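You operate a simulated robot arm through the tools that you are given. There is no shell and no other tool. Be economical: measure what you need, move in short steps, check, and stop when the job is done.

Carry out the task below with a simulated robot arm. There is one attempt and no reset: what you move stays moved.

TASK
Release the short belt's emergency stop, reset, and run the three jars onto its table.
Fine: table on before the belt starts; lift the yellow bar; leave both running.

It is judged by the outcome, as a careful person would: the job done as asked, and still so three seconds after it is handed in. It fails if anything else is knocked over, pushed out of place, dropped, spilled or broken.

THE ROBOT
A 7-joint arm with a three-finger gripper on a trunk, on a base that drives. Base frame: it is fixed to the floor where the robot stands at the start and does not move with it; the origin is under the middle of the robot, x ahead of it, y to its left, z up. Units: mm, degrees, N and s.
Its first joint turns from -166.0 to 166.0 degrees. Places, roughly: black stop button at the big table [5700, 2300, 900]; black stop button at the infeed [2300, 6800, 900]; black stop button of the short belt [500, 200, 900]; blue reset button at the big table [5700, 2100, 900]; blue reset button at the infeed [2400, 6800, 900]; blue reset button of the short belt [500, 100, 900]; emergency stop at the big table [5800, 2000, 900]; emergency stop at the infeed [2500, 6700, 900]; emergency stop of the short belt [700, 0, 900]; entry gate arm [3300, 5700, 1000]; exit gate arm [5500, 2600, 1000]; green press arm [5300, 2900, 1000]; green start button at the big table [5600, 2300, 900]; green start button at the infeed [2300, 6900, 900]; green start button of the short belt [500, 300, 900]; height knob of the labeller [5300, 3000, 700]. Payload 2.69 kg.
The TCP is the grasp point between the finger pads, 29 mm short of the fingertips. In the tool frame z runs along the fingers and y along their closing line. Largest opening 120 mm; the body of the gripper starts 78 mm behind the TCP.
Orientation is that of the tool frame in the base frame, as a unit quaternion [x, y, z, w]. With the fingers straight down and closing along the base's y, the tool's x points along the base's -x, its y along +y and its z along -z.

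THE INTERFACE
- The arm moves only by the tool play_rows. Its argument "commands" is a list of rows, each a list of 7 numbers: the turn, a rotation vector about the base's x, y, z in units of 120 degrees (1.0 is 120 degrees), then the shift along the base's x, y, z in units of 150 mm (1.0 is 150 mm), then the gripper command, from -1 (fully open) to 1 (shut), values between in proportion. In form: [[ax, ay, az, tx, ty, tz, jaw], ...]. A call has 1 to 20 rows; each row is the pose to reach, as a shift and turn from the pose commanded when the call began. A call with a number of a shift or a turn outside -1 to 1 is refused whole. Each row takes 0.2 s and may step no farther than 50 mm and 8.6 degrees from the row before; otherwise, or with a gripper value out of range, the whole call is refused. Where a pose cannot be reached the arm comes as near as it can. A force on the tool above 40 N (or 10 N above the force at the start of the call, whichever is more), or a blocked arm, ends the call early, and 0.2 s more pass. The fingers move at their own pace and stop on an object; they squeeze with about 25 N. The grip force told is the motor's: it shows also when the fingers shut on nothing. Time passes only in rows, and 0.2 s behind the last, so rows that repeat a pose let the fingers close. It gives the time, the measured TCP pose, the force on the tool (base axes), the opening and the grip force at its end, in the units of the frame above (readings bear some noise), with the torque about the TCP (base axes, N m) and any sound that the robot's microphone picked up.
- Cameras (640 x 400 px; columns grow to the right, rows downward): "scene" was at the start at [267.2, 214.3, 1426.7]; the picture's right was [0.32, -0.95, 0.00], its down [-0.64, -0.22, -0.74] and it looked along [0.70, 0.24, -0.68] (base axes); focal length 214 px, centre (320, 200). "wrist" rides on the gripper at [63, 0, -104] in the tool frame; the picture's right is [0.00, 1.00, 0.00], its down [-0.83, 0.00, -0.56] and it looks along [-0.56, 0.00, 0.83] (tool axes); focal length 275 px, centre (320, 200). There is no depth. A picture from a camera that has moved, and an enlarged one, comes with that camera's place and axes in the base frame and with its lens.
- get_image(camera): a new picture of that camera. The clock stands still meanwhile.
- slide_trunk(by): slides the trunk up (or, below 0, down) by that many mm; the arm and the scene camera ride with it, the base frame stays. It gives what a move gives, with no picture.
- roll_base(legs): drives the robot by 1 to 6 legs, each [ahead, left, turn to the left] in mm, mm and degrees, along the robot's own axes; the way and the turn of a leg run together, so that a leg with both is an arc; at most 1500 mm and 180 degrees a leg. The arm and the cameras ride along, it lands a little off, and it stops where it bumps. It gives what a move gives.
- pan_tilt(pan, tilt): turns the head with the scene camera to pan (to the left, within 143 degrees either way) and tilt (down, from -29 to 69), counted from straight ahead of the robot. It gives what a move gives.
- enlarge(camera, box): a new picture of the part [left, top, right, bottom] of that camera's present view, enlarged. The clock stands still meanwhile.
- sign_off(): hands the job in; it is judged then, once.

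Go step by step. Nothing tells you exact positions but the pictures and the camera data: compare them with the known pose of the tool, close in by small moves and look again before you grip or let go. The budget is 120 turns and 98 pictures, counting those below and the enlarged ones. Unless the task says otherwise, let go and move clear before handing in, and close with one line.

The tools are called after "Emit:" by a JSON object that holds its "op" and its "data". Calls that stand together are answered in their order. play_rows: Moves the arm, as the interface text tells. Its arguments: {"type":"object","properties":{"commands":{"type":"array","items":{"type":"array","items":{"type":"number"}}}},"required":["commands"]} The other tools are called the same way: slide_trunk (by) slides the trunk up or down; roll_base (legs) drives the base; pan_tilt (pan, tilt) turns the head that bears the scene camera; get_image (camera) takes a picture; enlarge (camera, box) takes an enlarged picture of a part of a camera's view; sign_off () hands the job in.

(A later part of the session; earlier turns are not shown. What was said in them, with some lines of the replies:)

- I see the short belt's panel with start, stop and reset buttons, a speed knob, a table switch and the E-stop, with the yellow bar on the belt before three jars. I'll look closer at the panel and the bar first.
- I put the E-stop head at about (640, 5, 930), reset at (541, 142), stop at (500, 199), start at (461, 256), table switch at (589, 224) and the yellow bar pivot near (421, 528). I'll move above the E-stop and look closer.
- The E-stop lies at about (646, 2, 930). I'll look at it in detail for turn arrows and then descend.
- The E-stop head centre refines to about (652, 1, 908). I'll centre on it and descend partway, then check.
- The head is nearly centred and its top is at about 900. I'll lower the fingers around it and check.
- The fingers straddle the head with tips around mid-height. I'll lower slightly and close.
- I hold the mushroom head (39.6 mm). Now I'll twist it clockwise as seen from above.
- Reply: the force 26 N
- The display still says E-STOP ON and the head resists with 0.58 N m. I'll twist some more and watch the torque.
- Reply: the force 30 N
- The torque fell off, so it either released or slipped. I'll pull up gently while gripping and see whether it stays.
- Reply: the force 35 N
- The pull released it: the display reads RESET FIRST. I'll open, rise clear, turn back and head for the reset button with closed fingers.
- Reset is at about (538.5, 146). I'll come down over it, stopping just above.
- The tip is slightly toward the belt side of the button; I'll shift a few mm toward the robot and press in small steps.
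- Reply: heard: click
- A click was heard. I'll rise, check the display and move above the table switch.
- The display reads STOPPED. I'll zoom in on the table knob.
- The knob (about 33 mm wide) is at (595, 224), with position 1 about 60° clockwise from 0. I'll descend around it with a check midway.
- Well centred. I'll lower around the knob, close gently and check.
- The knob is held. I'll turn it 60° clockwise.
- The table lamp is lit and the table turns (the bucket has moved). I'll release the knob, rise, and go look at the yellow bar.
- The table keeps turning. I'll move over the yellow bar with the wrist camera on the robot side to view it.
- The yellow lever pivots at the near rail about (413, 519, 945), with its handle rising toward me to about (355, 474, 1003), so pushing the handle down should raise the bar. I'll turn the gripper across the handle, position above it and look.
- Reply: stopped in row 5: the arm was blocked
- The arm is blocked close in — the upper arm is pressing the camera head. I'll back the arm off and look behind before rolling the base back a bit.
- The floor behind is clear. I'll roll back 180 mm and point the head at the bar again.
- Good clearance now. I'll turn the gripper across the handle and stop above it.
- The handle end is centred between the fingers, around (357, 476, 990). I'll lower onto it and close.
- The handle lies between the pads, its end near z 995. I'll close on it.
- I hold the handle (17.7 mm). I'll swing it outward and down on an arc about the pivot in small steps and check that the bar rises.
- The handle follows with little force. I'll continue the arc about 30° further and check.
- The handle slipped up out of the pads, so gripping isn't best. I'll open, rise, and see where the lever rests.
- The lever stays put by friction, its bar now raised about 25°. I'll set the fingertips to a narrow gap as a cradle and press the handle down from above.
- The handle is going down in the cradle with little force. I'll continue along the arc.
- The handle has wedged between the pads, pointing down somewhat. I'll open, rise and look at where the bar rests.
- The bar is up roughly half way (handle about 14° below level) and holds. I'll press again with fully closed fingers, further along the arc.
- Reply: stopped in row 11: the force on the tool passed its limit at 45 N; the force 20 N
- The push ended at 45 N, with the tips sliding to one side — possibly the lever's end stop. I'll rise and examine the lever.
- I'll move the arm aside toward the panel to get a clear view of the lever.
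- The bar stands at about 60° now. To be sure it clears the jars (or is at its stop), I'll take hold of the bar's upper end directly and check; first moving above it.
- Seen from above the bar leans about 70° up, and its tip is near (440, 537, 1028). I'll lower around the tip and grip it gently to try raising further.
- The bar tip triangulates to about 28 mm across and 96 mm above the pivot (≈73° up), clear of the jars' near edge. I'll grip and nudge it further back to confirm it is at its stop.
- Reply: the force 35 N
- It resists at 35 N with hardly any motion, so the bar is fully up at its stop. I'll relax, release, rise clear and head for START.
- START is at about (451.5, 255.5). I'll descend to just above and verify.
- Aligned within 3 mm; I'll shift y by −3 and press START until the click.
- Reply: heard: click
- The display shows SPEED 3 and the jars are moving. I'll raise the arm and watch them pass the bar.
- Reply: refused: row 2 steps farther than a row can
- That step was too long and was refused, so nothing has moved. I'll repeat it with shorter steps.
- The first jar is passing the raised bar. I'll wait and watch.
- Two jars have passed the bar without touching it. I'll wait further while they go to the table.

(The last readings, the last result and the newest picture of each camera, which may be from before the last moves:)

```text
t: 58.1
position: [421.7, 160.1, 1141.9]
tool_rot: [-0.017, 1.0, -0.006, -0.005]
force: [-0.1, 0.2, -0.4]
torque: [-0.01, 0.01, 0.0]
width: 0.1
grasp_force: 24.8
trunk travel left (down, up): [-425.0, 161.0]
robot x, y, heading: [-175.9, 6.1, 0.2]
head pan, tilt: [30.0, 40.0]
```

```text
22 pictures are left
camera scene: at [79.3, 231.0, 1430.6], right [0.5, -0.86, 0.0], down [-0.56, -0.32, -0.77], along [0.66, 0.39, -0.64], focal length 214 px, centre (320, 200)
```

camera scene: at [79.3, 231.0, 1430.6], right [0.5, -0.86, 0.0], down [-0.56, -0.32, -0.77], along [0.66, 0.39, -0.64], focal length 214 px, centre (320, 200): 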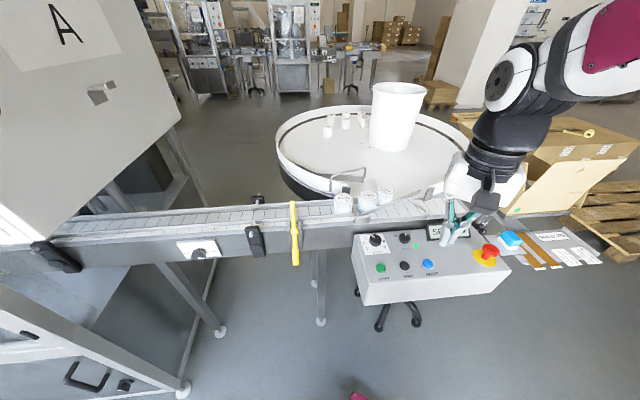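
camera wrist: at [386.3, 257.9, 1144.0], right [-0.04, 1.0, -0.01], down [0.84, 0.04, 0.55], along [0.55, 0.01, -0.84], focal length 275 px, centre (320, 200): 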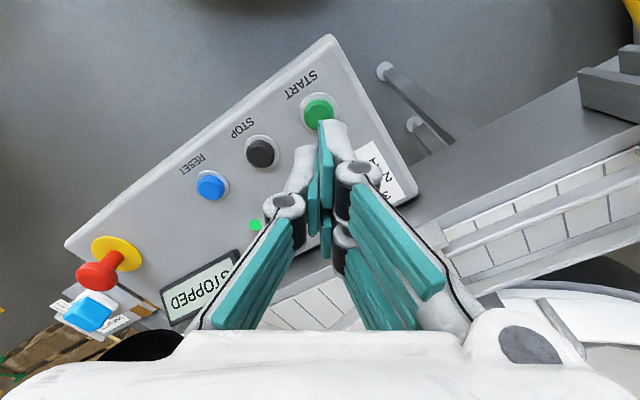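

The first jars are being guided off at the diverter onto the table. I'll wait two more seconds.

Emit:
{"op": "play_rows", "data": {"commands": [[0, 0, 0, 0, 0, 0, 1], [0, 0, 0, 0, 0, 0, 1], [0, 0, 0, 0, 0, 0, 1], [0, 0, 0, 0, 0, 0, 1], [0, 0, 0, 0, 0, 0, 1], [0, 0, 0, 0, 0, 0, 1], [0, 0, 0, 0, 0, 0, 1], [0, 0, 0, 0, 0, 0, 1], [0, 0, 0, 0, 0, 0, 1], [0, 0, 0, 0, 0, 0, 1], [0, 0, 0, 0, 0, 0, 1], [0, 0, 0, 0, 0, 0, 1]]}}

Emit:
{"op": "get_image", "data": {"camera": "scene"}}

Emit:
{"op": "enlarge", "data": {"camera": "scene", "box": [260, 70, 500, 220]}}

```text
t: 60.7
position: [422.8, 159.8, 1141.9]
tool_rot: [-0.017, 1.0, -0.006, -0.005]
force: [0.0, 1.1, 1.0]
torque: [0.0, -0.04, -0.02]
width: 0.0
grasp_force: 24.4
trunk travel left (down, up): [-425.0, 161.0]
robot x, y, heading: [-180.0, 0.9, 0.1]
head pan, tilt: [30.0, 40.0]
```

```text
21 pictures are left
camera scene: at [79.3, 231.0, 1430.6], right [0.5, -0.86, 0.0], down [-0.56, -0.32, -0.77], along [0.66, 0.39, -0.64], focal length 214 px, centre (320, 200)
```

scene: 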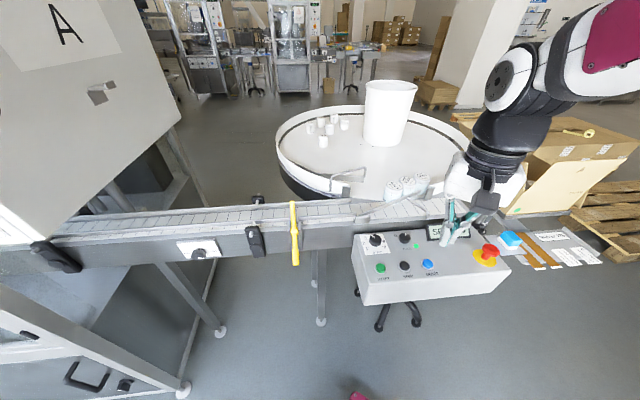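

```text
2.67 times, centred on (380, 145) of scene
camera zoom: at [79.3, 231.0, 1430.6], right [0.5, -0.86, 0.0], down [-0.56, -0.32, -0.77], along [0.66, 0.39, -0.64], focal length 572 px, centre (160, 347)
```

zoom: 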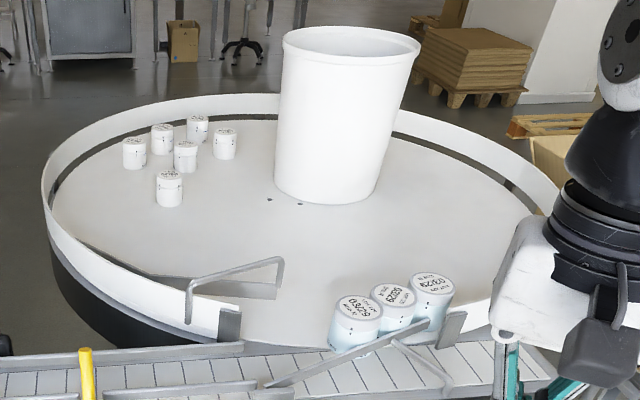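

The jars are on the edge of the table now, upright. I'll wait and confirm all three are carried on and stay upright.

Emit:
{"op": "play_rows", "data": {"commands": [[0, 0, 0, 0, -0.2, 0.1, 1], [0, 0, 0, -0.1, -0.4, 0.2, 1], [0, 0, 0, -0.2, -0.6, 0.3, 1], [0, 0, 0, -0.2, -0.8, 0.4, 1], [0, 0, 0, -0.2, -0.8, 0.4, 1], [0, 0, 0, -0.2, -0.8, 0.4, 1], [0, 0, 0, -0.2, -0.8, 0.4, 1], [0, 0, 0, -0.2, -0.8, 0.4, 1], [0, 0, 0, -0.2, -0.8, 0.4, 1], [0, 0, 0, -0.2, -0.8, 0.4, 1], [0, 0, 0, -0.2, -0.8, 0.4, 1], [0, 0, 0, -0.2, -0.8, 0.4, 1], [0, 0, 0, -0.2, -0.8, 0.4, 1], [0, 0, 0, -0.2, -0.8, 0.4, 1], [0, 0, 0, -0.2, -0.8, 0.4, 1]]}}

Emit:
{"op": "get_image", "data": {"camera": "scene"}}

Emit:
{"op": "enlarge", "data": {"camera": "scene", "box": [260, 70, 500, 220]}}

```text
t: 63.9
position: [392.7, 41.0, 1203.2]
tool_rot: [-0.017, 1.0, -0.006, -0.006]
force: [-0.9, -0.1, -0.5]
torque: [0.0, 0.04, -0.01]
width: 0.1
grasp_force: 25.0
trunk travel left (down, up): [-425.0, 161.0]
robot x, y, heading: [-182.2, -0.5, 0.3]
head pan, tilt: [30.0, 40.0]
```

```text
19 pictures are left
camera scene: at [79.3, 231.0, 1430.6], right [0.5, -0.86, 0.0], down [-0.56, -0.32, -0.77], along [0.66, 0.39, -0.64], focal length 214 px, centre (320, 200)
```

scene: 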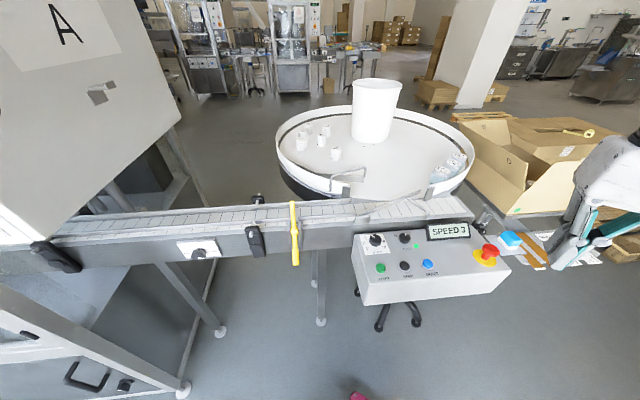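

```text
2.67 times, centred on (380, 145) of scene
camera zoom: at [79.3, 231.0, 1430.6], right [0.5, -0.86, 0.0], down [-0.56, -0.32, -0.77], along [0.66, 0.39, -0.64], focal length 572 px, centre (160, 347)
```

zoom: 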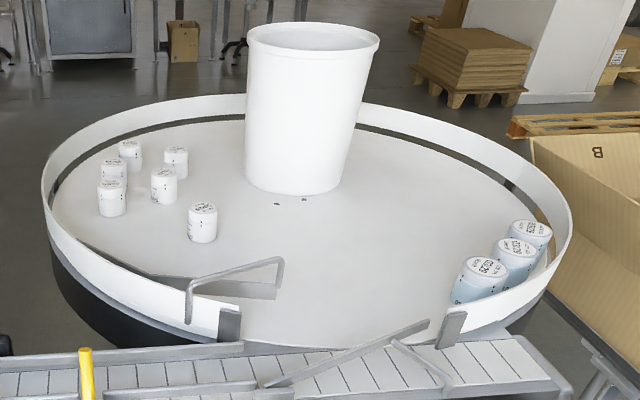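

All three jars stand upright on the turning table, the bar is up, and the belt shows SPEED 3 with the table lamp lit. The arm is clear, so I'm handing in.

Emit:
{"op": "sign_off", "data": {}}

```text
The job is handed in.
```

The job is handed in: the emergency stop is released and reset, the table was on before the belt started, the yellow bar is lifted, the three jars stand upright on the table, and both are still running.
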